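You operate a simulated robot arm through the tools that you are given. There is no shell and no other tool. Be economical: measure what you need, move in short steps, check, and stop when the job is done.

You run a simulated two-armed robot. Do the job below in one go: nothing can be reset, and whatever is moved stays where it is left.

Task
Wipe up the spill on the top of the ledger table with the rag there and put it back.

The check looks at the end state, three seconds after you hand in, the way a careful person would. Anything else that was tipped, shoved, dropped, spilled or broken makes it a failure.

Robot
Two 7-joint arms with two-finger parallel grippers on one trunk, on a base that drives. Base frame: it is fixed to the floor where the robot stands at the start and does not move with it; the origin is under the middle of the robot, x ahead of it, y to its left, z up; the surface under the hand at the start is at about z = 72. Lengths are in cm, angles in rad, forces in N, time in s.
The left shoulder is at the start at [2, 11.3, 109.7], the right one opposite. With the tool pointing down near the work surface each hand reaches from about 20 to 60 cm from the robot's upright axis, wherever it stands, measured 20 degrees to its own side. Payload 1.57 kg a hand.
The tool frame of a hand sits at the grasp point between the pads (the TCP): z along the fingers, y along the line on which they close. The tips reach 3 cm beyond it. Largest opening 8 cm; finger width 1.7, thickness 1.2; the body of the gripper, 4 by 8.2 cm, starts 8 cm behind the TCP.
Orientation is told as [roll, pitch, yaw] about the base's x, y, z axes, in that order, counted from this pose: with the fingers straight down and closing along the base's y, the tool's x points along the base's -x, its y along +y and its z along -z.

Tools
- The arms move only by the tool send_rows. It takes "left_deltas", "right_deltas" or both (then of equal length, played together; a hand with none holds still); each is a list of rows, each an object of numbers (a shift or turn left out is 0, a gripper value left out holds the last): "dx", "dy", "dz": the shift along the tool's x, y, z in cm; "wx", "wy", "wz": the turn, a rotation vector about the tool's x, y, z in rad. In form: [{"dx": .., "dy": .., "dz": .., "wx": .., "wy": .., "wz": ..}, ...]. A call has 1 to 12 rows; each row shifts and turns the commanded pose from where the row before left it, along the tool's axes as they then stand. "left_grip" and "right_grip" are, for a hand that has rows, the gripper command, from -1 (fully open) to 1 (shut), values between in proportion, set as the call begins (left out, the last holds). A row lasts 0.2 s, in which the tool goes at most 5 cm and 0.15 rad; a call with a longer step from one row to the next is refused whole, and so is a gripper value outside its range. A pose out of reach is approached as far as the arm can. The call stops where the force on the tool passes 40 N (or 10 N more than at its start, if that is more) or the arm is blocked; 0.2 s more then pass. The fingers move at their own pace (about 4.5 cm/s each) and stop on an object; they squeeze with about 22 N. The grip force told is the motor's: it shows also when the fingers shut on nothing. Time passes only in rows, and 0.2 s behind the last, so rows that do not move let the fingers close. The reply holds the time, the measured pose of the TCP, the force on the tool along the base axes, the opening and the grip force, in the units named above and with some noise, with the torque about the TCP (base axes, N m) and any sound that the robot's microphone picked up.
- Cameras (640 x 400 px; columns grow to the right, rows downward): "scene" is now at [10.31, 2.26, 122.31]; the picture's right is [0.08, -1.00, 0.00], its down [-0.56, -0.05, -0.83] and it looks along [0.83, 0.07, -0.56] (base axes); focal length 253 px, centre (320, 200). "left" rides on the left gripper at [7.2, 0.7, -12.2] in its tool frame; the picture's right is [-0.09, 1.00, 0.00], its down [-0.84, -0.08, -0.54] and it looks along [-0.54, -0.05, 0.84] (tool axes); focal length 238 px, centre (320, 200). "right" rides on the right gripper at [7.2, -0.7, -12.2] in its tool frame; the picture's right is [0.09, 1.00, 0.00], its down [-0.84, 0.08, -0.54] and it looks along [-0.54, 0.05, 0.84] (tool axes); focal length 238 px, centre (320, 200). There is no depth. A picture from a camera that has moved, and an enlarged one, comes with that camera's place and axes in the base frame and with its lens. The place of the scene camera against the robot may be out by one fixed shift of up to 1.8 cm in any direction.
- camera(camera): a new picture of that camera. The clock stands still meanwhile.
- slide_trunk(by): slides the trunk up (or, below 0, down) by that many cm; the arms and the scene camera ride with it, the base frame stays. It gives what a move gives, with no picture.
- base_move(legs): drives the robot by 1 to 6 legs, each [ahead, left, turn to the left] in cm, cm and rad, along the robot's own axes; the way and the turn of a leg run together, so that a leg with both is an arc; at most 150 cm and 3.142 rad a leg. The arms and the cameras ride along, it lands a little off, and it stops where it bumps. It gives what a move gives.
- aim_head(pan, tilt): turns the head with the scene camera to pan (to the left, within 1.396 rad either way) and tilt (down, from -0.506 to 1.204), counted from straight ahead of the robot. It gives what a move gives.
- close_up(camera, box): a new picture of the part [left, top, right, bottom] of that camera's present view, enlarged. The clock stands still meanwhile.
- job_done(): hands the job in; it is judged then, once.

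Work in short steps. Places have to be worked out from the pictures, the camera data and where the tool is seen: move nearer, look again, correct. Check each grasp and each placing, and mend what went wrong. You have 120 turns and 108 pictures in all, those below and enlarged ones among them. Open the grippers and draw the arms clear of the work before you hand the job in, unless the task says otherwise; then end with one line.

The tools are called after "Request:" by a JSON object that holds its "name" and its "arguments". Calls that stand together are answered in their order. send_rows: Moves the arms, as the interface text tells. Its arguments: {"type":"object","properties":{"left_deltas":{"type":"array","items":{"type":"object","properties":{"dx":{"type":"number"},"dy":{"type":"number"},"dz":{"type":"number"},"wx":{"type":"number"},"wy":{"type":"number"},"wz":{"type":"number"}}}},"left_grip":{"type":"number"},"right_deltas":{"type":"array","items":{"type":"object","properties":{"dx":{"type":"number"},"dy":{"type":"number"},"dz":{"type":"number"},"wx":{"type":"number"},"wy":{"type":"number"},"wz":{"type":"number"}}}},"right_grip":{"type":"number"}},"required":[]} The other tools are called the same way: slide_trunk (by) slides the trunk up or down; base_move (legs) drives the base; aim_head (pan, tilt) turns the head that bears the scene camera; camera (camera) takes a picture; close_up (camera, box) takes an enlarged picture of a part of a camera's view; job_done () hands the job in.

At the start:

```text
clock: 0.0
left_eef_pos: [46.05, 22.09, 105.1]
left_ee_rot: [0.0, 0.001, 0.0]
left_contact_force: [0.4, -1.1, 0.3]
left_torque: [0.01, 0.0, -0.02]
left_gripper_width: 7.99
left_grasp_force: 0.1
right_eef_pos: [49.3, -17.53, 100.51]
right_ee_rot: [0.001, -0.001, 0.001]
right_contact_force: [0.3, 0.3, -0.1]
right_torque: [-0.01, 0.0, -0.01]
right_gripper_width: 8.01
right_grasp_force: 0.0
trunk travel left (down, up): [-15.0, 42.0]
robot x, y, heading: [0.09, 0.11, 0.001]
head pan, tilt: [0.082, 0.593]
```

scene: 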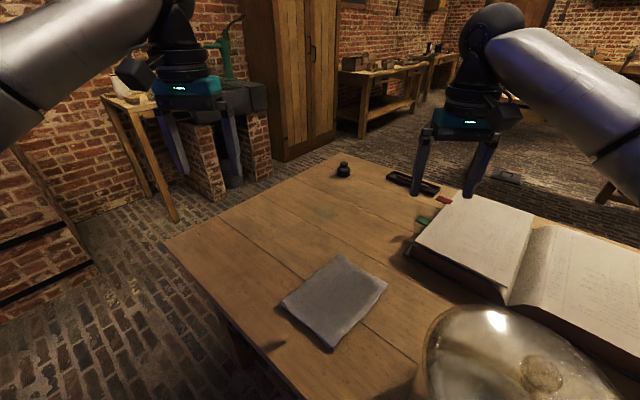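
right: 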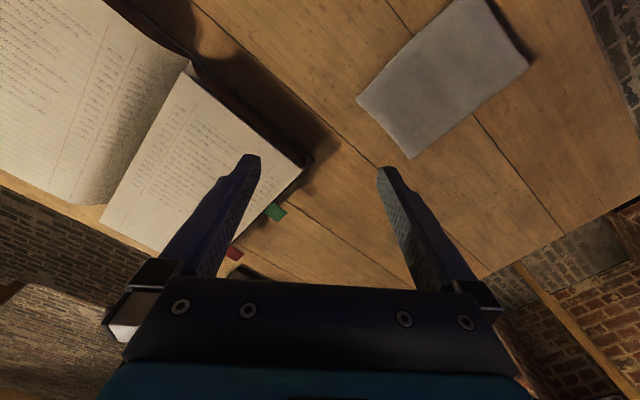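
left: 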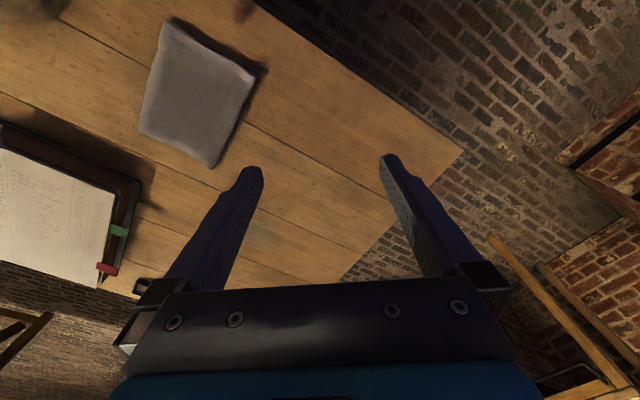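

The rag is a folded grey cloth on the table; the spill isn't obvious yet, perhaps a faint stain beyond the rag. I enlarge the table views to find it.

Request:
{"name": "close_up", "arguments": {"camera": "scene", "box": [160, 150, 480, 350]}}

Request:
{"name": "close_up", "arguments": {"camera": "left", "box": [100, 100, 420, 300]}}

Request:
{"name": "aim_head", "arguments": {"pan": 0.0, "tilt": 1.0}}

Request:
{"name": "camera", "arguments": {"camera": "scene"}}

```text
2.00 times, centred on (320, 250) of scene
camera zoom: at [10.31, 2.26, 122.31], right [0.08, -1.0, 0.0], down [-0.56, -0.05, -0.83], along [0.83, 0.07, -0.56], focal length 505 px, centre (320, 100)
```

zoom: 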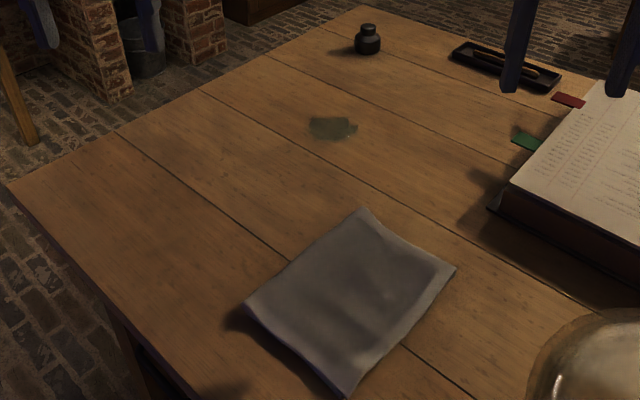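

```text
2.00 times, centred on (260, 200) of left
camera zoom: at [38.72, 22.75, 117.13], right [0.09, 1.0, 0.0], down [0.84, -0.08, 0.54], along [0.54, -0.05, -0.84], focal length 477 px, centre (440, 200)
```

zoom: 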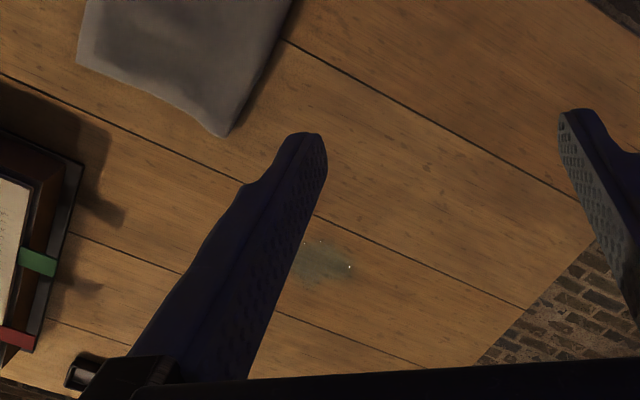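

```text
clock: 0.9
left_eef_pos: [46.08, 22.09, 105.02]
left_ee_rot: [-0.001, 0.0, 0.0]
left_contact_force: [0.5, 0.0, -0.6]
left_torque: [-0.02, 0.03, 0.01]
left_gripper_width: 8.02
left_grasp_force: 0.0
right_eef_pos: [49.22, -17.56, 100.47]
right_ee_rot: [0.0, 0.0, 0.001]
right_contact_force: [0.4, 0.2, 0.1]
right_torque: [0.0, -0.03, 0.02]
right_gripper_width: 7.99
right_grasp_force: 0.0
trunk travel left (down, up): [-15.0, 42.0]
robot x, y, heading: [-0.17, 0.2, -0.002]
head pan, tilt: [0.0, 1.0]
```

```text
102 pictures are left
camera scene: at [8.45, 1.53, 119.06], right [0.0, -1.0, 0.0], down [-0.84, 0.0, -0.54], along [0.54, 0.0, -0.84], focal length 253 px, centre (320, 200)
```

scene: 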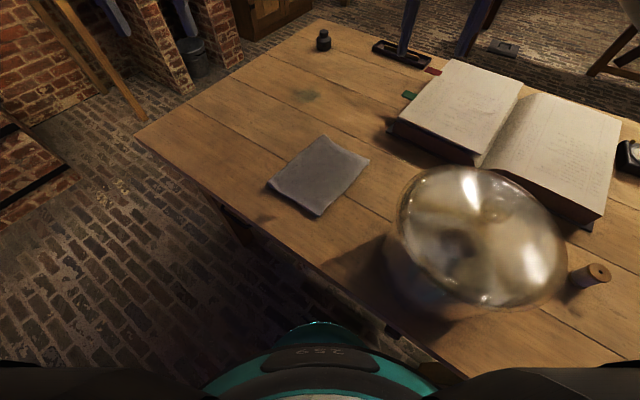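

The spill is one greenish patch near (76, 5), and the rag is centred near (47, 1), about 14x20 cm. The table stands askew, with its near edge passing close to the robot, so I look down further at that edge before driving.

Request:
{"name": "aim_head", "arguments": {"pan": 0.0, "tilt": 1.204}}

Request:
{"name": "camera", "arguments": {"camera": "scene"}}

Request:
{"name": "close_up", "arguments": {"camera": "right", "box": [320, 0, 640, 200]}}

Request:
{"name": "aim_head", "arguments": {"pan": -0.7, "tilt": 0.7}}

Request:
{"name": "camera", "arguments": {"camera": "scene"}}

```text
clock: 1.6
left_eef_pos: [45.87, 22.15, 104.94]
left_ee_rot: [-0.002, 0.0, -0.001]
left_contact_force: [0.1, 0.4, 0.3]
left_torque: [-0.04, 0.04, 0.0]
left_gripper_width: 8.01
left_grasp_force: 0.0
right_eef_pos: [49.31, -17.37, 100.53]
right_ee_rot: [-0.001, 0.001, -0.001]
right_contact_force: [0.4, -0.1, -0.5]
right_torque: [0.01, -0.03, 0.01]
right_gripper_width: 7.99
right_grasp_force: 0.0
trunk travel left (down, up): [-15.0, 42.0]
robot x, y, heading: [0.24, 0.3, -0.0]
head pan, tilt: [0.0, 1.201]
```

```text
101 pictures are left
camera scene: at [7.08, 1.53, 117.79], right [0.0, -1.0, 0.0], down [-0.93, 0.0, -0.36], along [0.36, 0.0, -0.93], focal length 253 px, centre (320, 200)
```

scene: 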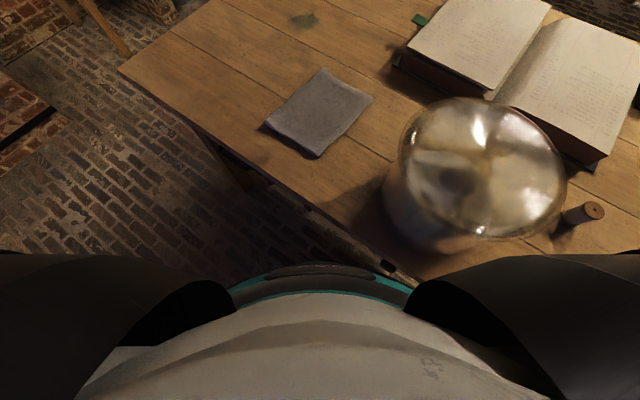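

```text
2.00 times, centred on (480, 100) of right
camera zoom: at [42.15, -18.12, 112.63], right [-0.09, 1.0, 0.0], down [0.84, 0.08, 0.54], along [0.54, 0.05, -0.84], focal length 477 px, centre (0, 400)
```

zoom: 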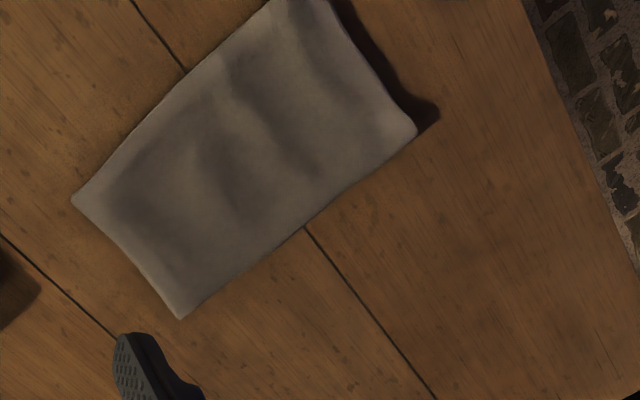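

```text
clock: 2.7
left_eef_pos: [45.93, 22.15, 105.03]
left_ee_rot: [0.001, 0.0, 0.0]
left_contact_force: [0.5, -0.6, -0.4]
left_torque: [-0.01, -0.01, 0.02]
left_gripper_width: 7.98
left_grasp_force: 0.0
right_eef_pos: [49.3, -17.43, 100.54]
right_ee_rot: [-0.001, 0.0, 0.0]
right_contact_force: [-0.8, -0.1, -0.1]
right_torque: [-0.01, -0.01, -0.02]
right_gripper_width: 7.99
right_grasp_force: 0.0
trunk travel left (down, up): [-15.0, 42.0]
robot x, y, heading: [0.17, 0.14, 0.004]
head pan, tilt: [-0.7, 0.7]
```

```text
99 pictures are left
camera scene: at [7.98, -3.93, 121.38], right [-0.64, -0.77, 0.0], down [-0.49, 0.41, -0.76], along [0.59, -0.49, -0.64], focal length 253 px, centre (320, 200)
```

scene: 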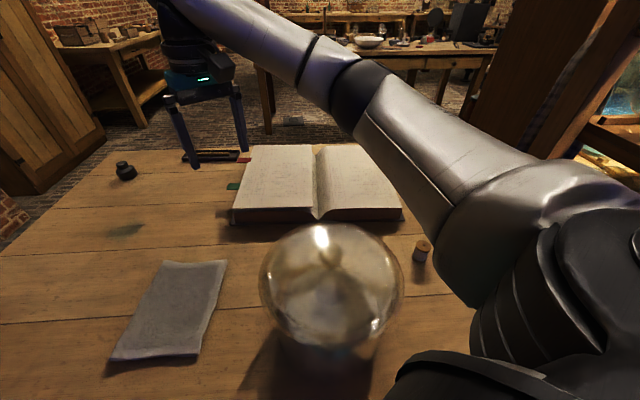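

The glass globe (top around z≈100) stands right in front of the robot, near (22, -15), with the right arm close to it. I raise the trunk before driving so the arms clear it, then drive left along the table edge and turn to face the table.

Request:
{"name": "slide_trunk", "arguments": {"by": 22}}

Request:
{"name": "base_move", "arguments": {"legs": [[-4, 3, 0], [24, 28, 0], [0, 0, -0.67]]}}

Request:
{"name": "aim_head", "arguments": {"pan": 0.0, "tilt": 0.9}}

Request:
{"name": "camera", "arguments": {"camera": "scene"}}

Request:
{"name": "camera", "arguments": {"camera": "left"}}

Request:
{"name": "camera", "arguments": {"camera": "right"}}

```text
clock: 5.0
left_eef_pos: [46.05, 22.04, 126.9]
left_ee_rot: [0.001, 0.001, 0.001]
left_contact_force: [0.3, 0.5, 0.0]
left_torque: [0.0, 0.02, 0.05]
left_gripper_width: 7.97
left_grasp_force: 0.0
right_eef_pos: [49.24, -17.49, 122.59]
right_ee_rot: [-0.001, 0.002, 0.0]
right_contact_force: [-0.3, 1.0, -0.2]
right_torque: [0.01, -0.01, -0.01]
right_gripper_width: 8.0
right_grasp_force: 0.1
trunk travel left (down, up): [-37.0, 20.0]
robot x, y, heading: [-0.07, -0.18, -0.004]
head pan, tilt: [-0.7, 0.7]
```

```text
clock: 9.6
left_eef_pos: [69.39, 20.2, 126.89]
left_ee_rot: [0.001, -0.002, -0.657]
left_contact_force: [0.2, 0.4, 0.5]
left_torque: [-0.01, 0.0, 0.0]
left_gripper_width: 8.0
left_grasp_force: 0.0
right_eef_pos: [47.96, -13.15, 122.45]
right_ee_rot: [0.0, 0.002, -0.658]
right_contact_force: [0.6, 0.3, -1.3]
right_torque: [0.01, 0.01, -0.01]
right_gripper_width: 7.99
right_grasp_force: 0.1
trunk travel left (down, up): [-37.0, 20.0]
robot x, y, heading: [19.94, 30.77, -0.659]
head pan, tilt: [-0.7, 0.7]
```

```text
clock: 10.7
left_eef_pos: [69.46, 20.04, 127.0]
left_ee_rot: [-0.001, -0.001, -0.659]
left_contact_force: [-0.3, -0.2, 0.1]
left_torque: [0.01, 0.01, -0.02]
left_gripper_width: 7.98
left_grasp_force: 0.0
right_eef_pos: [47.89, -13.2, 122.45]
right_ee_rot: [0.0, 0.001, -0.657]
right_contact_force: [0.4, 0.1, 0.2]
right_torque: [-0.04, 0.04, 0.01]
right_gripper_width: 8.0
right_grasp_force: 0.2
trunk travel left (down, up): [-37.0, 20.0]
robot x, y, heading: [19.38, 30.81, -0.659]
head pan, tilt: [0.0, 0.901]
```

```text
98 pictures are left
camera scene: at [26.75, 27.13, 141.77], right [-0.61, -0.79, 0.0], down [-0.62, 0.48, -0.62], along [0.49, -0.38, -0.78], focal length 253 px, centre (320, 200)
```

scene: 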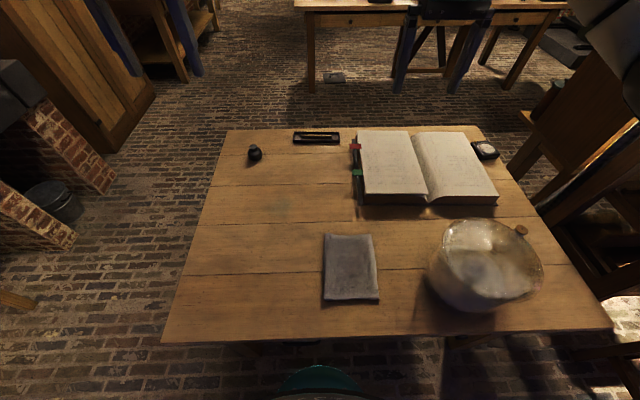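

```text
97 pictures are left
camera left: at [64.07, 25.1, 139.13], right [0.68, 0.73, 0.0], down [0.61, -0.57, 0.54], along [0.4, -0.37, -0.84], focal length 238 px, centre (320, 200)
```

left: 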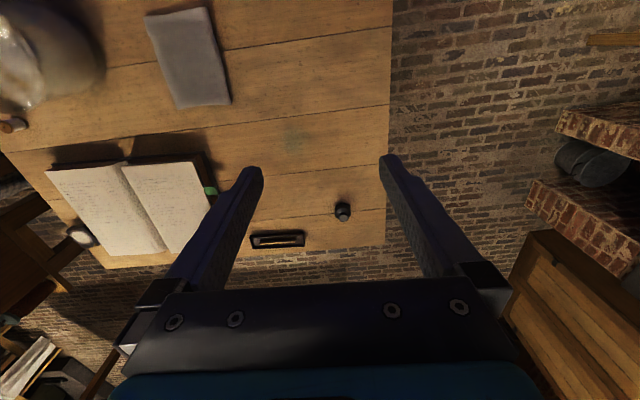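

```text
96 pictures are left
camera right: at [41.74, -9.28, 134.63], right [0.54, 0.84, 0.0], down [0.71, -0.45, 0.54], along [0.46, -0.29, -0.84], focal length 238 px, centre (320, 200)
```

right: 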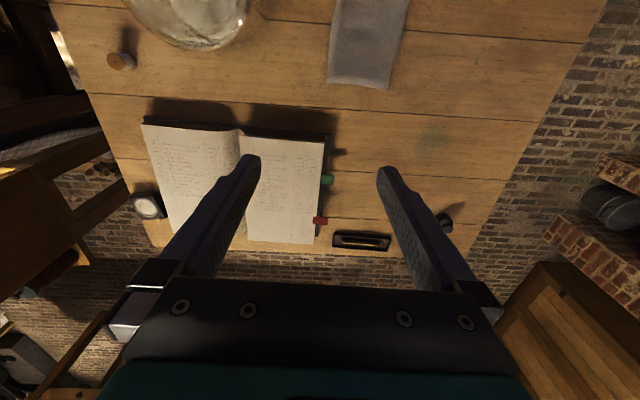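

The view is now square to the table, with a single spill. In the robot frame the rag is about 38 ahead and 8 right, and the spill about 58 ahead and 10 left. I raise the right arm so it stays clear of the globe, then look at it.

Request:
{"name": "send_rows", "arguments": {"right_deltas": [{"dz": -5}, {"dz": -5}, {"dz": -5}, {"dz": -5}, {"dz": -4}]}}

Request:
{"name": "aim_head", "arguments": {"pan": -0.9, "tilt": 0.6}}

Request:
{"name": "camera", "arguments": {"camera": "scene"}}

```text
clock: 11.9
left_eef_pos: [69.28, 20.21, 127.0]
left_ee_rot: [0.0, 0.0, -0.658]
left_contact_force: [-1.1, -0.1, -0.1]
left_torque: [-0.01, -0.01, 0.01]
left_gripper_width: 8.0
left_grasp_force: 0.1
right_eef_pos: [47.92, -12.9, 140.08]
right_ee_rot: [0.0, -0.001, -0.657]
right_contact_force: [0.1, -0.1, -0.2]
right_torque: [-0.01, -0.01, 0.0]
right_gripper_width: 8.0
right_grasp_force: 0.1
right hand out of reach, approached as far as the arm can: row 4, 5
trunk travel left (down, up): [-37.0, 20.0]
robot x, y, heading: [19.41, 30.95, -0.655]
head pan, tilt: [0.0, 0.901]
```

```text
clock: 13.1
left_eef_pos: [69.35, 20.1, 127.04]
left_ee_rot: [0.001, 0.0, -0.658]
left_contact_force: [-0.2, -0.3, -0.4]
left_torque: [0.02, -0.03, 0.02]
left_gripper_width: 8.03
left_grasp_force: 0.1
right_eef_pos: [47.98, -13.09, 140.03]
right_ee_rot: [-0.002, -0.003, -0.66]
right_contact_force: [0.5, 0.5, 0.4]
right_torque: [-0.02, -0.01, -0.01]
right_gripper_width: 7.99
right_grasp_force: 0.0
trunk travel left (down, up): [-37.0, 20.0]
robot x, y, heading: [19.64, 31.02, -0.659]
head pan, tilt: [-0.901, 0.6]
```

```text
95 pictures are left
camera scene: at [20.9, 22.92, 144.25], right [-1.0, -0.01, 0.0], down [-0.01, 0.57, -0.82], along [0.01, -0.82, -0.57], focal length 253 px, centre (320, 200)
```

scene: 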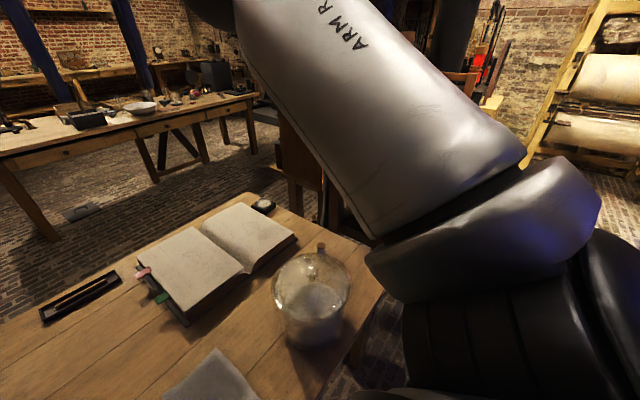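

The right arm is up and the glass jar is visible off to its side. I look down at the clearance between my torso and the table edge before creeping closer.

Request:
{"name": "aim_head", "arguments": {"pan": 0, "tilt": 1.204}}

Request:
{"name": "camera", "arguments": {"camera": "scene"}}

```text
clock: 14.3
left_eef_pos: [69.5, 20.24, 126.99]
left_ee_rot: [0.0, -0.001, -0.658]
left_contact_force: [-0.3, -1.2, 0.1]
left_torque: [0.02, 0.02, 0.01]
left_gripper_width: 7.97
left_grasp_force: 0.1
right_eef_pos: [47.85, -13.03, 140.12]
right_ee_rot: [0.001, -0.001, -0.658]
right_contact_force: [-0.3, -0.5, -0.4]
right_torque: [0.03, -0.02, 0.0]
right_gripper_width: 8.01
right_grasp_force: 0.0
trunk travel left (down, up): [-37.0, 20.0]
robot x, y, heading: [19.47, 30.59, -0.656]
head pan, tilt: [0.0, 1.201]
```

```text
94 pictures are left
camera scene: at [25.21, 28.33, 139.79], right [-0.61, -0.79, 0.0], down [-0.74, 0.57, -0.36], along [0.29, -0.22, -0.93], focal length 253 px, centre (320, 200)
```

scene: 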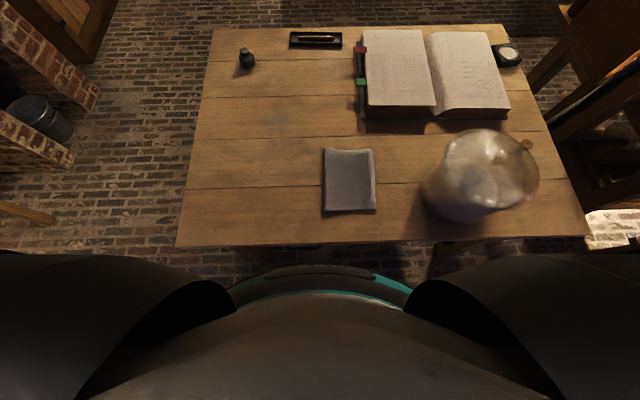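

The table edge is about 18 cm ahead of my axis and the torso front about 10, so I move 4 cm closer, then lower the trunk halfway and check the jar clearance.

Request:
{"name": "base_move", "arguments": {"legs": [[4, 0, 0]]}}

Request:
{"name": "slide_trunk", "arguments": {"by": -11}}

Request:
{"name": "aim_head", "arguments": {"pan": -0.9, "tilt": 0.9}}

Request:
{"name": "camera", "arguments": {"camera": "scene"}}

```text
clock: 15.2
left_eef_pos: [72.49, 17.65, 127.01]
left_ee_rot: [0.0, 0.002, -0.66]
left_contact_force: [-0.7, 0.6, -0.8]
left_torque: [0.05, 0.03, -0.01]
left_gripper_width: 8.01
left_grasp_force: 0.1
right_eef_pos: [51.07, -15.53, 139.9]
right_ee_rot: [0.0, 0.0, -0.661]
right_contact_force: [0.2, -0.8, 0.1]
right_torque: [0.03, 0.05, -0.04]
right_gripper_width: 7.99
right_grasp_force: 0.1
trunk travel left (down, up): [-37.0, 20.0]
robot x, y, heading: [22.8, 28.29, -0.663]
head pan, tilt: [0.0, 1.201]
```

```text
clock: 16.6
left_eef_pos: [72.51, 17.78, 115.94]
left_ee_rot: [0.0, -0.001, -0.66]
left_contact_force: [0.0, -0.6, 0.6]
left_torque: [0.03, 0.0, 0.02]
left_gripper_width: 8.0
left_grasp_force: 0.1
right_eef_pos: [50.91, -15.43, 128.98]
right_ee_rot: [-0.001, -0.002, -0.659]
right_contact_force: [-0.5, 0.6, 0.7]
right_torque: [-0.01, 0.01, -0.01]
right_gripper_width: 8.02
right_grasp_force: 0.0
trunk travel left (down, up): [-26.0, 31.0]
robot x, y, heading: [22.66, 28.54, -0.662]
head pan, tilt: [0.0, 1.201]
```

```text
clock: 17.8
left_eef_pos: [72.59, 17.75, 115.95]
left_ee_rot: [0.0, -0.001, -0.659]
left_contact_force: [0.1, -0.1, -0.2]
left_torque: [0.03, 0.0, -0.02]
left_gripper_width: 7.98
left_grasp_force: 0.0
right_eef_pos: [50.87, -15.38, 129.02]
right_ee_rot: [0.001, -0.003, -0.659]
right_contact_force: [-0.7, -0.6, 0.4]
right_torque: [-0.03, -0.02, 0.0]
right_gripper_width: 7.99
right_grasp_force: 0.0
trunk travel left (down, up): [-26.0, 31.0]
robot x, y, heading: [22.6, 28.52, -0.656]
head pan, tilt: [-0.901, 0.901]
```

```text
93 pictures are left
camera scene: at [23.91, 21.87, 130.77], right [-1.0, -0.01, 0.0], down [-0.01, 0.78, -0.62], along [0.01, -0.62, -0.78], focal length 253 px, centre (320, 200)
```

scene: 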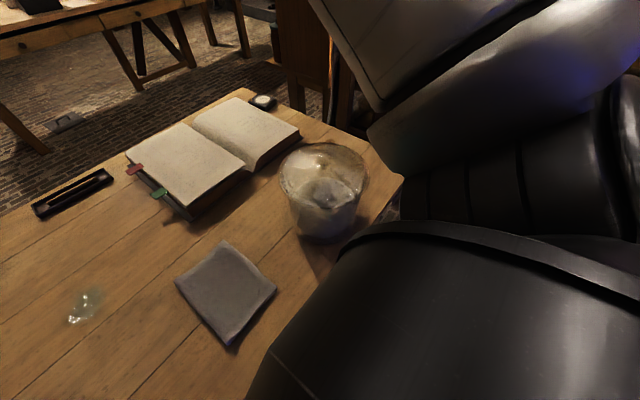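

The jar is at about (23, -16), clear of both arms. I move the left hand over the rag at z≈96 to look closely.

Request:
{"name": "send_rows", "arguments": {"left_deltas": [{"dx": 1.4, "dy": -3.75, "dz": 2.5}, {"dx": 1.4, "dy": -3.75, "dz": 2.5}, {"dx": 1.4, "dy": -3.75, "dz": 2.5}, {"dx": 1.4, "dy": -3.75, "dz": 2.5}, {"dx": 1.4, "dy": -3.75, "dz": 2.5}, {"dx": 1.4, "dy": -3.75, "dz": 2.5}, {"dx": 1.4, "dy": -3.75, "dz": 2.5}, {"dx": 1.4, "dy": -3.75, "dz": 2.5}]}}

Request:
{"name": "camera", "arguments": {"camera": "left"}}

Request:
{"name": "aim_head", "arguments": {"pan": -0.2, "tilt": 0.95}}

Request:
{"name": "camera", "arguments": {"camera": "scene"}}

```text
clock: 19.6
left_eef_pos: [44.99, 0.8, 96.04]
left_ee_rot: [-0.001, 0.0, -0.658]
left_contact_force: [-0.5, 0.0, -0.8]
left_torque: [-0.02, -0.02, -0.03]
left_gripper_width: 8.02
left_grasp_force: 0.1
right_eef_pos: [50.85, -15.32, 128.97]
right_ee_rot: [-0.001, -0.002, -0.659]
right_contact_force: [0.4, 0.1, 0.2]
right_torque: [0.01, 0.01, 0.01]
right_gripper_width: 7.99
right_grasp_force: 0.0
trunk travel left (down, up): [-26.0, 31.0]
robot x, y, heading: [22.18, 28.91, -0.66]
head pan, tilt: [-0.901, 0.901]
```

```text
92 pictures are left
camera left: at [39.7, 5.73, 108.02], right [0.68, 0.73, 0.0], down [0.61, -0.57, 0.54], along [0.4, -0.37, -0.84], focal length 238 px, centre (320, 200)
```

left: 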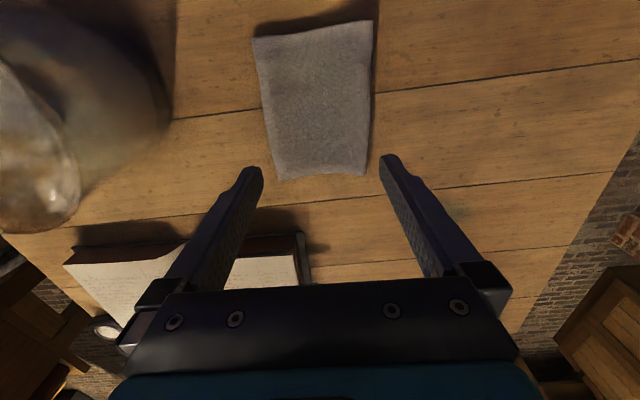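

```text
clock: 20.7
left_eef_pos: [45.16, 0.78, 95.96]
left_ee_rot: [0.0, 0.002, -0.661]
left_contact_force: [0.6, -0.7, 0.3]
left_torque: [-0.01, 0.02, 0.0]
left_gripper_width: 8.0
left_grasp_force: 0.0
right_eef_pos: [50.89, -15.5, 129.0]
right_ee_rot: [0.0, -0.002, -0.657]
right_contact_force: [0.4, 0.3, 1.0]
right_torque: [-0.01, 0.01, -0.03]
right_gripper_width: 8.0
right_grasp_force: 0.0
trunk travel left (down, up): [-26.0, 31.0]
robot x, y, heading: [22.58, 28.63, -0.658]
head pan, tilt: [-0.201, 0.949]
```

```text
91 pictures are left
camera scene: at [28.56, 23.9, 130.41], right [-0.76, -0.65, 0.0], down [-0.53, 0.62, -0.58], along [0.38, -0.44, -0.81], focal length 253 px, centre (320, 200)
```

scene: 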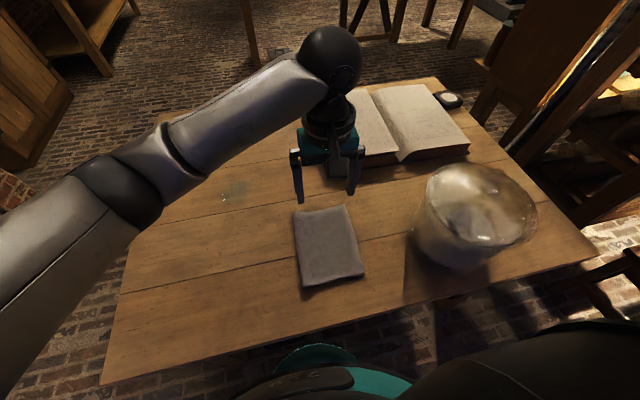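

The rag centre works out at about (45.5, 0.4), with its long axis along my heading; the hand is right above it. I half-close the fingers and descend until just above the cloth.

Request:
{"name": "send_rows", "arguments": {"left_deltas": [{"dz": 4}, {"dz": 4}, {"dz": 4}, {"dz": 3}, {"dz": 2}, {"dz": 0.8}, {"dz": 0.0}], "left_grip": -0.1}}

Request:
{"name": "camera", "arguments": {"camera": "left"}}

Request:
{"name": "close_up", "arguments": {"camera": "scene", "box": [220, 120, 460, 310]}}

```text
clock: 22.3
left_eef_pos: [44.94, 1.25, 78.19]
left_ee_rot: [0.0, 0.002, -0.658]
left_contact_force: [-0.1, -0.3, -0.1]
left_torque: [-0.02, -0.03, -0.01]
left_gripper_width: 4.4
left_grasp_force: 0.0
right_eef_pos: [50.99, -15.43, 128.94]
right_ee_rot: [0.001, -0.001, -0.658]
right_contact_force: [-0.4, -0.6, 0.1]
right_torque: [-0.02, -0.02, -0.01]
right_gripper_width: 8.0
right_grasp_force: 0.1
trunk travel left (down, up): [-26.0, 31.0]
robot x, y, heading: [22.58, 28.12, -0.66]
head pan, tilt: [-0.201, 0.949]
```

```text
90 pictures are left
camera left: at [39.71, 6.02, 90.3], right [0.68, 0.73, 0.0], down [0.61, -0.57, 0.54], along [0.4, -0.37, -0.84], focal length 238 px, centre (320, 200)
```

left: 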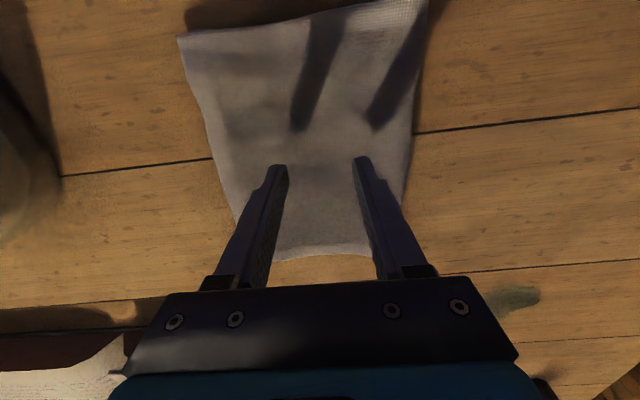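

```text
2.11 times, centred on (340, 215) of scene
camera zoom: at [28.57, 23.9, 130.41], right [-0.76, -0.65, 0.0], down [-0.53, 0.62, -0.58], along [0.38, -0.44, -0.81], focal length 532 px, centre (278, 168)
```

zoom: 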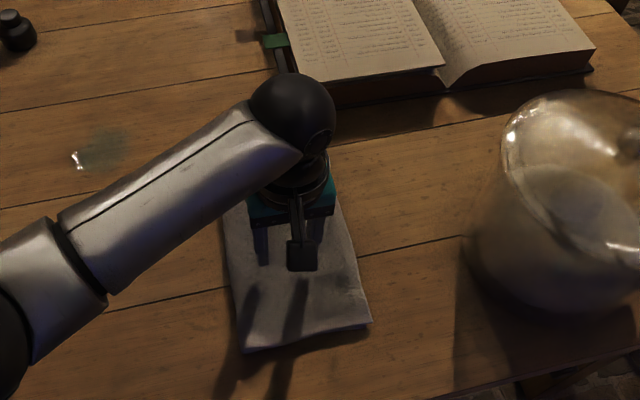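

Spill refined to about (75.5, 5.3). Tips are at about z=75.2; I descend in small steps to feel the cloth.

Request:
{"name": "send_rows", "arguments": {"left_deltas": [{"dz": 0.6}, {"dz": 0.5}, {"dz": 0.4}, {"dz": 0.3}, {}]}}

```text
clock: 23.5
left_eef_pos: [45.08, 1.02, 76.34]
left_ee_rot: [0.0, 0.0, -0.659]
left_contact_force: [-0.2, 0.4, -0.2]
left_torque: [0.06, 0.01, 0.0]
left_gripper_width: 4.4
left_grasp_force: 0.1
right_eef_pos: [50.93, -15.33, 129.17]
right_ee_rot: [0.0, 0.0, -0.657]
right_contact_force: [0.2, -0.6, 0.7]
right_torque: [-0.01, 0.01, -0.04]
right_gripper_width: 8.0
right_grasp_force: 0.1
trunk travel left (down, up): [-26.0, 31.0]
robot x, y, heading: [22.35, 28.63, -0.664]
head pan, tilt: [-0.201, 0.949]
```

Tips at 73.3 with no contact yet; I continue in finer steps.

Request:
{"name": "send_rows", "arguments": {"left_deltas": [{"dz": 0.3}, {"dz": 0.3}, {"dz": 0.2}, {}]}}

Request:
{"name": "camera", "arguments": {"camera": "left"}}

```text
clock: 24.5
left_eef_pos: [45.15, 0.83, 75.65]
left_ee_rot: [0.0, 0.001, -0.658]
left_contact_force: [1.1, 0.5, 4.0]
left_torque: [0.02, -0.03, -0.02]
left_gripper_width: 4.4
left_grasp_force: 0.1
right_eef_pos: [50.94, -15.41, 128.97]
right_ee_rot: [0.0, -0.002, -0.658]
right_contact_force: [0.3, 0.7, 0.5]
right_torque: [0.03, -0.04, -0.03]
right_gripper_width: 7.99
right_grasp_force: 0.1
trunk travel left (down, up): [-26.0, 31.0]
robot x, y, heading: [22.75, 28.44, -0.66]
head pan, tilt: [-0.201, 0.949]
```

```text
88 pictures are left
camera left: at [39.77, 5.8, 87.81], right [0.68, 0.73, 0.0], down [0.61, -0.57, 0.54], along [0.4, -0.37, -0.84], focal length 238 px, centre (320, 200)
```

left: 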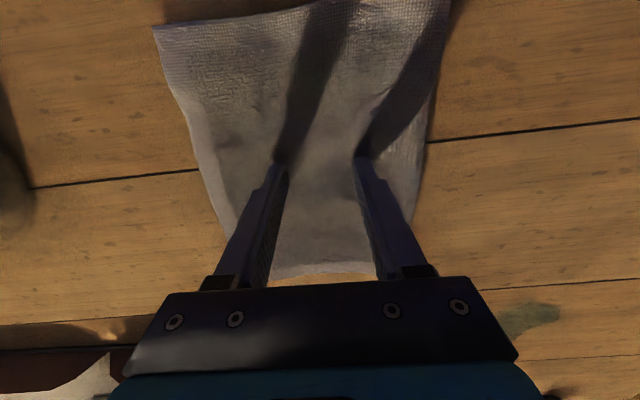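

Contact with 4 N at tip height ~72.7. I close the fingers to see if the cloth gathers between them.

Request:
{"name": "send_rows", "arguments": {"left_deltas": [{"dz": 0.15}, {}, {}, {}, {}, {}], "left_grip": 1}}

Request:
{"name": "camera", "arguments": {"camera": "left"}}

```text
clock: 25.9
left_eef_pos: [45.17, 0.96, 75.68]
left_ee_rot: [-0.002, -0.001, -0.66]
left_contact_force: [1.6, -0.7, 16.6]
left_torque: [0.03, -0.05, 0.01]
left_gripper_width: 0.83
left_grasp_force: 22.1
right_eef_pos: [50.83, -15.3, 129.08]
right_ee_rot: [0.0, -0.002, -0.657]
right_contact_force: [-0.6, 0.1, -0.8]
right_torque: [-0.02, 0.01, -0.03]
right_gripper_width: 8.0
right_grasp_force: 0.1
trunk travel left (down, up): [-26.0, 31.0]
robot x, y, heading: [22.17, 28.46, -0.658]
head pan, tilt: [-0.201, 0.949]
```

```text
87 pictures are left
camera left: at [39.79, 5.82, 87.71], right [0.68, 0.73, 0.0], down [0.61, -0.57, 0.54], along [0.4, -0.37, -0.84], focal length 238 px, centre (320, 200)
```

left: 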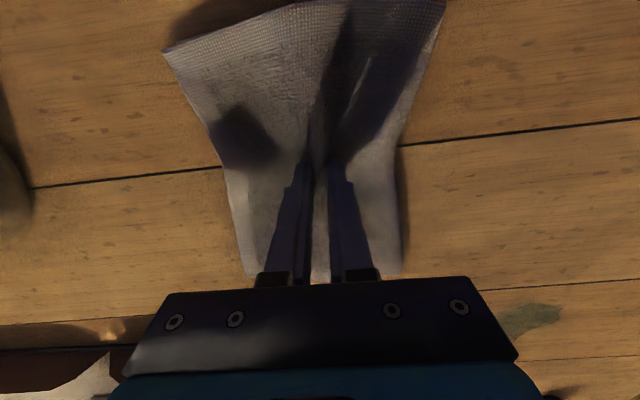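

The cloth is pinched (0.83 cm between the pads). I lift slowly and check.

Request:
{"name": "send_rows", "arguments": {"left_deltas": [{"dz": -1}, {"dz": -1.5}, {"dz": -2}, {"dz": -2}, {"dz": -2}, {"dz": -1.5}, {}]}}

Request:
{"name": "camera", "arguments": {"camera": "left"}}

Request:
{"name": "camera", "arguments": {"camera": "scene"}}

```text
clock: 27.5
left_eef_pos: [45.12, 0.79, 85.63]
left_ee_rot: [0.001, 0.001, -0.66]
left_contact_force: [0.5, 0.1, 0.8]
left_torque: [0.02, 0.0, -0.01]
left_gripper_width: 0.8
left_grasp_force: 22.3
right_eef_pos: [50.83, -15.3, 128.89]
right_ee_rot: [0.0, -0.002, -0.657]
right_contact_force: [0.8, 0.7, 0.2]
right_torque: [-0.01, 0.0, -0.01]
right_gripper_width: 8.02
right_grasp_force: 0.1
trunk travel left (down, up): [-26.0, 31.0]
robot x, y, heading: [22.37, 28.64, -0.66]
head pan, tilt: [-0.201, 0.949]
```

```text
86 pictures are left
camera left: at [39.87, 5.77, 97.7], right [0.68, 0.73, 0.0], down [0.61, -0.57, 0.54], along [0.4, -0.37, -0.84], focal length 238 px, centre (320, 200)
```

left: 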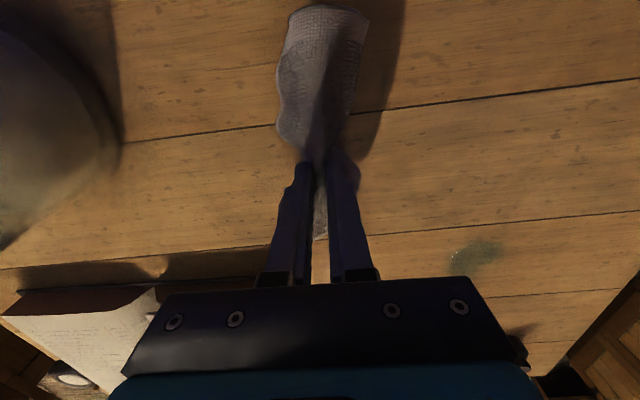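

```text
85 pictures are left
camera scene: at [28.57, 23.9, 130.41], right [-0.76, -0.65, 0.0], down [-0.53, 0.62, -0.58], along [0.38, -0.44, -0.81], focal length 253 px, centre (320, 200)
```

scene: 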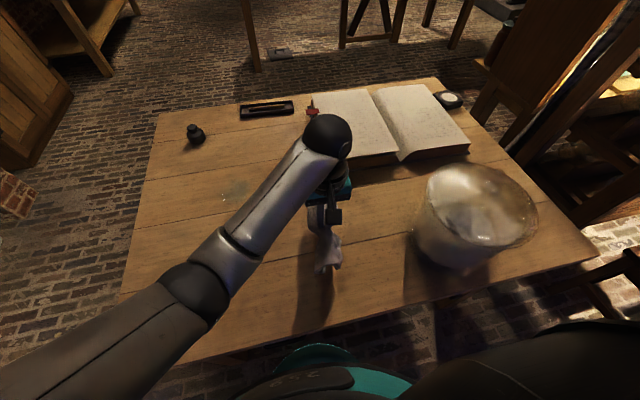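

The rag is held. I carry it to above the spill and check the reach.

Request:
{"name": "send_rows", "arguments": {"left_deltas": [{"dx": -3, "dy": 3.16}, {"dx": -3, "dy": 3.16}, {"dx": -3, "dy": 3.16}, {"dx": -3, "dy": 3.16}, {"dx": -3, "dy": 3.16}, {"dx": -3, "dy": 3.16}, {"dx": -3, "dy": 3.16}, {}]}}

Request:
{"name": "camera", "arguments": {"camera": "left"}}

Request:
{"name": "camera", "arguments": {"camera": "scene"}}

```text
clock: 29.3
left_eef_pos: [75.36, 5.34, 85.45]
left_ee_rot: [-0.001, 0.0, -0.661]
left_contact_force: [0.8, 0.8, 0.2]
left_torque: [0.0, -0.02, 0.0]
left_gripper_width: 0.79
left_grasp_force: 22.0
right_eef_pos: [50.86, -15.34, 129.03]
right_ee_rot: [-0.001, -0.001, -0.659]
right_contact_force: [-0.6, 0.8, 0.7]
right_torque: [0.01, 0.01, 0.03]
right_gripper_width: 8.04
right_grasp_force: 0.1
trunk travel left (down, up): [-26.0, 31.0]
robot x, y, heading: [22.56, 28.78, -0.659]
head pan, tilt: [-0.201, 0.949]
```

```text
84 pictures are left
camera left: at [70.06, 10.3, 97.59], right [0.68, 0.73, 0.0], down [0.61, -0.57, 0.54], along [0.4, -0.37, -0.84], focal length 238 px, centre (320, 200)
```

left: 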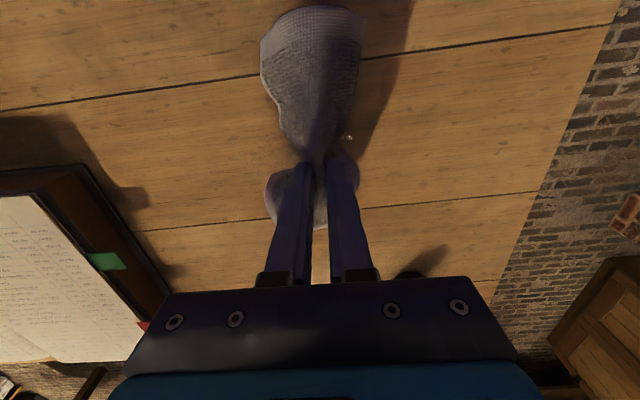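

```text
83 pictures are left
camera scene: at [28.57, 23.92, 130.41], right [-0.76, -0.65, 0.0], down [-0.53, 0.62, -0.58], along [0.38, -0.44, -0.81], focal length 253 px, centre (320, 200)
```

scene: 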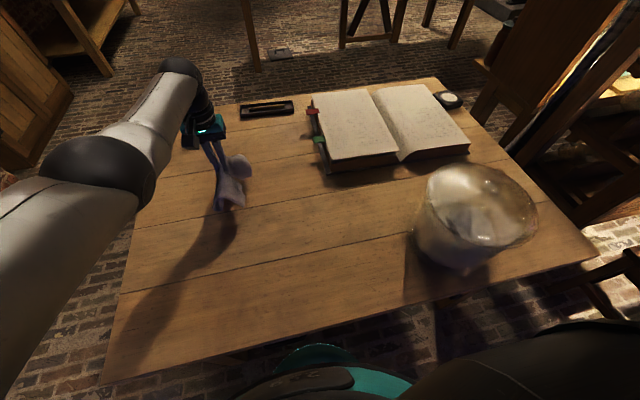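

Reach is fine here and there's ample room around. I lower the rag onto the spill until it presses lightly.

Request:
{"name": "send_rows", "arguments": {"left_deltas": [{"dz": 2}, {"dz": 2}, {"dz": 2}, {"dz": 1.5}, {"dz": 1}, {"dz": 0.5}, {"dz": 0.3}, {}]}}

Request:
{"name": "camera", "arguments": {"camera": "left"}}

Request:
{"name": "close_up", "arguments": {"camera": "scene", "box": [130, 80, 370, 230]}}

```text
clock: 31.1
left_eef_pos: [73.77, 7.39, 77.0]
left_ee_rot: [-0.001, 0.0, -0.658]
left_contact_force: [0.2, -0.6, 1.5]
left_torque: [-0.04, 0.0, 0.03]
left_gripper_width: 0.8
left_grasp_force: 21.8
left hand out of reach, approached as far as the arm can: row 2, 3, 4, 5, 7
right_eef_pos: [50.92, -15.4, 129.04]
right_ee_rot: [-0.001, 0.0, -0.659]
right_contact_force: [-0.3, 0.1, -0.1]
right_torque: [0.01, -0.01, 0.02]
right_gripper_width: 7.98
right_grasp_force: 0.0
trunk travel left (down, up): [-26.0, 31.0]
robot x, y, heading: [22.23, 28.24, -0.662]
head pan, tilt: [-0.201, 0.949]
```

```text
82 pictures are left
camera left: at [68.46, 12.33, 89.13], right [0.68, 0.73, 0.0], down [0.61, -0.57, 0.54], along [0.4, -0.37, -0.84], focal length 238 px, centre (320, 200)
```

left: 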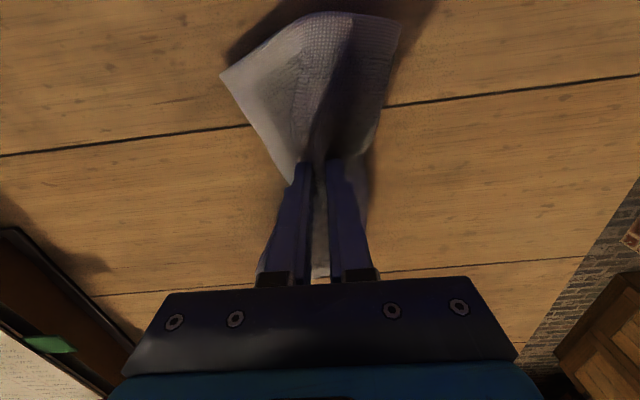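

```text
2.67 times, centred on (250, 155) of scene
camera zoom: at [28.56, 23.9, 130.41], right [-0.76, -0.65, 0.0], down [-0.53, 0.62, -0.58], along [0.38, -0.44, -0.81], focal length 674 px, centre (507, 320)
```

zoom: 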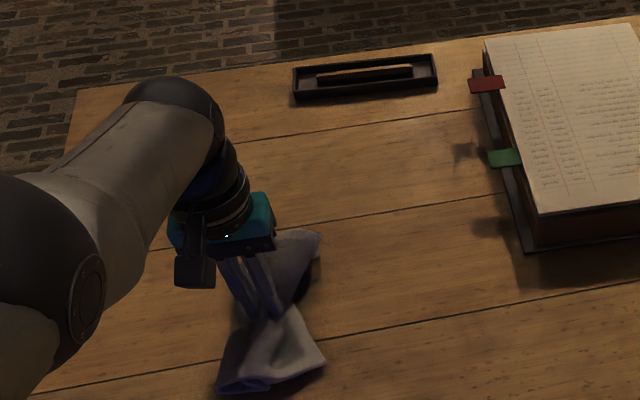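

The arm runs out of reach at this trunk height (it pulled back ~2.5 cm). I lift the rag, then lower the trunk 9 cm and check the right arm against the jar.

Request:
{"name": "send_rows", "arguments": {"left_deltas": [{"dz": -3}, {"dz": -4}, {"dz": -4}, {"dz": -4}, {"dz": -2}]}}

Request:
{"name": "slide_trunk", "arguments": {"by": -9}}

Request:
{"name": "camera", "arguments": {"camera": "left"}}

Request:
{"name": "aim_head", "arguments": {"pan": -0.9, "tilt": 0.9}}

Request:
{"name": "camera", "arguments": {"camera": "scene"}}

```text
clock: 32.3
left_eef_pos: [77.02, 4.64, 93.02]
left_ee_rot: [-0.001, 0.0, -0.66]
left_contact_force: [0.8, 0.4, -0.3]
left_torque: [-0.02, -0.01, -0.02]
left_gripper_width: 0.8
left_grasp_force: 21.8
left hand out of reach, approached as far as the arm can: row 1, 2, 3, 4
right_eef_pos: [50.92, -15.52, 128.94]
right_ee_rot: [0.0, -0.003, -0.662]
right_contact_force: [0.3, 1.5, 0.2]
right_torque: [0.04, -0.03, 0.02]
right_gripper_width: 8.02
right_grasp_force: 0.1
trunk travel left (down, up): [-26.0, 31.0]
robot x, y, heading: [22.47, 28.57, -0.66]
head pan, tilt: [-0.201, 0.949]
```

```text
clock: 33.5
left_eef_pos: [76.85, 4.75, 84.01]
left_ee_rot: [0.001, 0.004, -0.661]
left_contact_force: [0.5, -0.6, -0.5]
left_torque: [0.04, 0.01, 0.02]
left_gripper_width: 0.8
left_grasp_force: 21.9
right_eef_pos: [50.8, -15.32, 120.06]
right_ee_rot: [-0.001, -0.002, -0.658]
right_contact_force: [-0.4, -0.3, 0.3]
right_torque: [0.0, 0.02, -0.02]
right_gripper_width: 8.01
right_grasp_force: 0.0
trunk travel left (down, up): [-17.0, 40.0]
robot x, y, heading: [22.87, 28.84, -0.662]
head pan, tilt: [-0.201, 0.949]
```

```text
80 pictures are left
camera left: at [71.59, 9.56, 96.17], right [0.68, 0.73, 0.0], down [0.61, -0.57, 0.54], along [0.4, -0.37, -0.84], focal length 238 px, centre (320, 200)
```

left: 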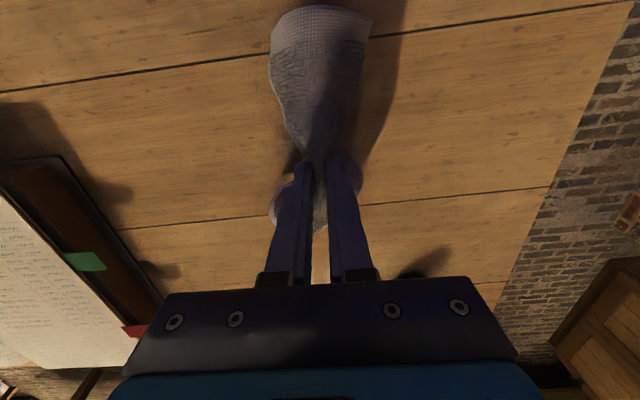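

```text
clock: 34.6
left_eef_pos: [76.85, 4.73, 84.04]
left_ee_rot: [0.0, 0.002, -0.661]
left_contact_force: [0.1, -0.1, -1.0]
left_torque: [-0.03, -0.05, 0.02]
left_gripper_width: 0.79
left_grasp_force: 22.2
right_eef_pos: [50.91, -15.48, 120.01]
right_ee_rot: [0.001, -0.001, -0.661]
right_contact_force: [-0.1, 0.7, -0.5]
right_torque: [0.01, -0.01, 0.02]
right_gripper_width: 7.98
right_grasp_force: 0.0
trunk travel left (down, up): [-17.0, 40.0]
robot x, y, heading: [22.65, 28.61, -0.663]
head pan, tilt: [-0.901, 0.901]
```

```text
79 pictures are left
camera scene: at [23.91, 21.87, 121.77], right [-1.0, -0.01, 0.0], down [-0.01, 0.78, -0.62], along [0.01, -0.62, -0.78], focal length 253 px, centre (320, 200)
```

scene: 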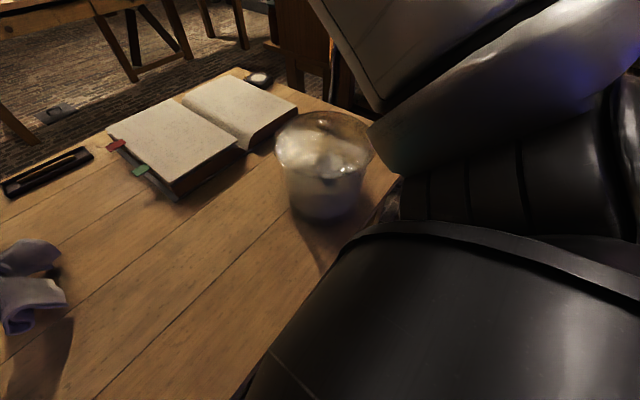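

The jar is untouched, and the hand is over the spill again with reach to spare. I press down on it.

Request:
{"name": "send_rows", "arguments": {"left_deltas": [{"dz": 2}, {"dz": 2}, {"dz": 1.5}, {"dz": 1}, {"dz": 0.5}, {"dz": 0.4}, {}]}}

```text
clock: 36.2
left_eef_pos: [76.2, 5.59, 77.0]
left_ee_rot: [-0.001, -0.001, -0.659]
left_contact_force: [-0.2, -0.2, 2.2]
left_torque: [-0.01, 0.03, -0.02]
left_gripper_width: 0.79
left_grasp_force: 21.7
left hand out of reach, approached as far as the arm can: row 3, 5
right_eef_pos: [50.8, -15.37, 119.99]
right_ee_rot: [0.001, -0.001, -0.657]
right_contact_force: [0.5, -0.4, -0.4]
right_torque: [0.01, 0.02, 0.02]
right_gripper_width: 8.01
right_grasp_force: 0.1
trunk travel left (down, up): [-17.0, 40.0]
robot x, y, heading: [22.8, 28.21, -0.661]
head pan, tilt: [-0.901, 0.901]
```

I'm right at the reach limit here, so strokes beyond would fail. I raise the rag, and check the table-edge gap for moving a bit closer.

Request:
{"name": "send_rows", "arguments": {"left_deltas": [{"dx": 1, "dz": -2}, {"dx": 1, "dz": -2}, {"dz": -2}, {"dz": -2}]}}

Request:
{"name": "aim_head", "arguments": {"pan": 0, "tilt": 1.204}}

Request:
{"name": "camera", "arguments": {"camera": "scene"}}

```text
clock: 37.2
left_eef_pos: [76.87, 4.73, 84.41]
left_ee_rot: [0.0, 0.002, -0.658]
left_contact_force: [0.0, 0.6, -1.1]
left_torque: [-0.02, 0.03, -0.01]
left_gripper_width: 0.8
left_grasp_force: 21.8
left hand out of reach, approached as far as the arm can: row 1, 2, 3
right_eef_pos: [50.9, -15.48, 120.04]
right_ee_rot: [0.001, -0.001, -0.661]
right_contact_force: [0.3, -1.3, 0.0]
right_torque: [0.02, 0.0, -0.01]
right_gripper_width: 8.0
right_grasp_force: 0.0
trunk travel left (down, up): [-17.0, 40.0]
robot x, y, heading: [22.57, 28.58, -0.657]
head pan, tilt: [-0.901, 0.901]
```

```text
clock: 38.4
left_eef_pos: [76.92, 4.7, 84.39]
left_ee_rot: [0.0, 0.004, -0.659]
left_contact_force: [0.2, -1.4, -1.2]
left_torque: [-0.01, 0.02, -0.02]
left_gripper_width: 0.8
left_grasp_force: 22.3
right_eef_pos: [50.9, -15.35, 120.07]
right_ee_rot: [0.001, -0.002, -0.658]
right_contact_force: [0.9, -0.6, -0.4]
right_torque: [0.0, 0.02, 0.0]
right_gripper_width: 7.98
right_grasp_force: 0.0
trunk travel left (down, up): [-17.0, 40.0]
robot x, y, heading: [22.72, 28.45, -0.66]
head pan, tilt: [0.0, 1.201]
```

```text
78 pictures are left
camera scene: at [28.24, 25.98, 119.79], right [-0.61, -0.79, 0.0], down [-0.74, 0.57, -0.36], along [0.29, -0.22, -0.93], focal length 253 px, centre (320, 200)
```

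scene: 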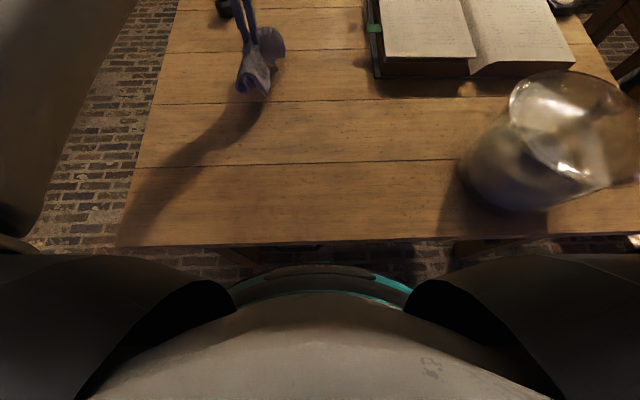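

The gap to the table edge is about 6 cm. I drive 3 cm ahead.

Request:
{"name": "base_move", "arguments": {"legs": [[3, 0, 0]]}}

Request:
{"name": "send_rows", "arguments": {"left_deltas": [{"dx": 2}, {"dx": 1}, {"dz": 2}, {"dz": 2}, {"dz": 1.5}, {"dz": 1.2}, {"dz": 0.5}, {}]}}

```text
clock: 39.2
left_eef_pos: [79.37, 2.84, 84.23]
left_ee_rot: [-0.002, 0.003, -0.66]
left_contact_force: [0.3, 0.5, -0.7]
left_torque: [0.02, 0.01, -0.03]
left_gripper_width: 0.8
left_grasp_force: 22.2
right_eef_pos: [53.38, -17.28, 119.99]
right_ee_rot: [-0.001, -0.001, -0.659]
right_contact_force: [0.5, 0.2, 0.6]
right_torque: [0.02, 0.0, 0.01]
right_gripper_width: 7.98
right_grasp_force: 0.1
trunk travel left (down, up): [-17.0, 40.0]
robot x, y, heading: [25.1, 26.27, -0.66]
head pan, tilt: [0.0, 1.201]
```

```text
clock: 41.0
left_eef_pos: [78.63, 3.61, 77.53]
left_ee_rot: [0.001, 0.002, -0.658]
left_contact_force: [0.6, 0.2, 0.4]
left_torque: [0.0, -0.01, 0.01]
left_gripper_width: 0.78
left_grasp_force: 21.8
left hand out of reach, approached as far as the arm can: row 1, 2, 5
right_eef_pos: [53.27, -17.3, 120.12]
right_ee_rot: [-0.001, -0.002, -0.66]
right_contact_force: [-0.6, 0.2, -0.4]
right_torque: [0.04, 0.01, 0.0]
right_gripper_width: 7.99
right_grasp_force: 0.1
trunk travel left (down, up): [-17.0, 40.0]
robot x, y, heading: [24.9, 26.67, -0.657]
head pan, tilt: [0.0, 1.201]
```

I'm at (78.6, 3.6, 77.5), slightly past the spill centre; I pull back 3 cm and press down further while watching the force.

Request:
{"name": "send_rows", "arguments": {"left_deltas": [{"dx": 1.5}, {"dx": 1.5}, {}, {"dz": 0.4}, {"dz": 0.4}, {"dz": 0.3}, {}]}}

Request:
{"name": "camera", "arguments": {"camera": "left"}}

```text
clock: 42.6
left_eef_pos: [76.43, 5.25, 76.4]
left_ee_rot: [0.002, -0.001, -0.661]
left_contact_force: [-0.8, 2.6, 13.1]
left_torque: [0.01, 0.05, 0.03]
left_gripper_width: 0.8
left_grasp_force: 22.0
right_eef_pos: [53.13, -17.17, 119.98]
right_ee_rot: [0.001, -0.003, -0.661]
right_contact_force: [-0.8, 0.3, -0.1]
right_torque: [-0.03, 0.02, 0.01]
right_gripper_width: 8.02
right_grasp_force: 0.1
trunk travel left (down, up): [-17.0, 40.0]
robot x, y, heading: [24.74, 27.08, -0.659]
head pan, tilt: [0.0, 1.201]
```

```text
77 pictures are left
camera left: at [71.06, 10.12, 88.58], right [0.68, 0.73, 0.0], down [0.61, -0.57, 0.54], along [0.4, -0.37, -0.84], focal length 238 px, centre (320, 200)
```

left: 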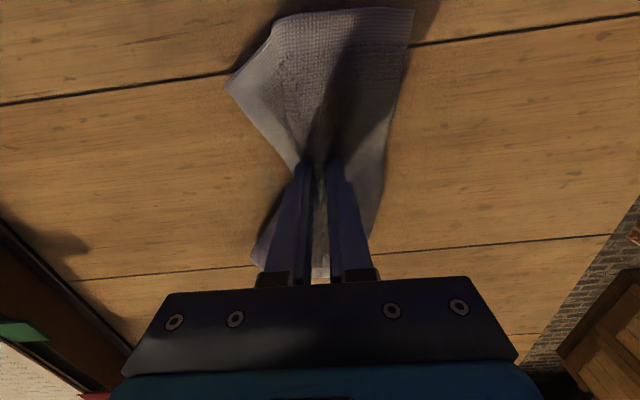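

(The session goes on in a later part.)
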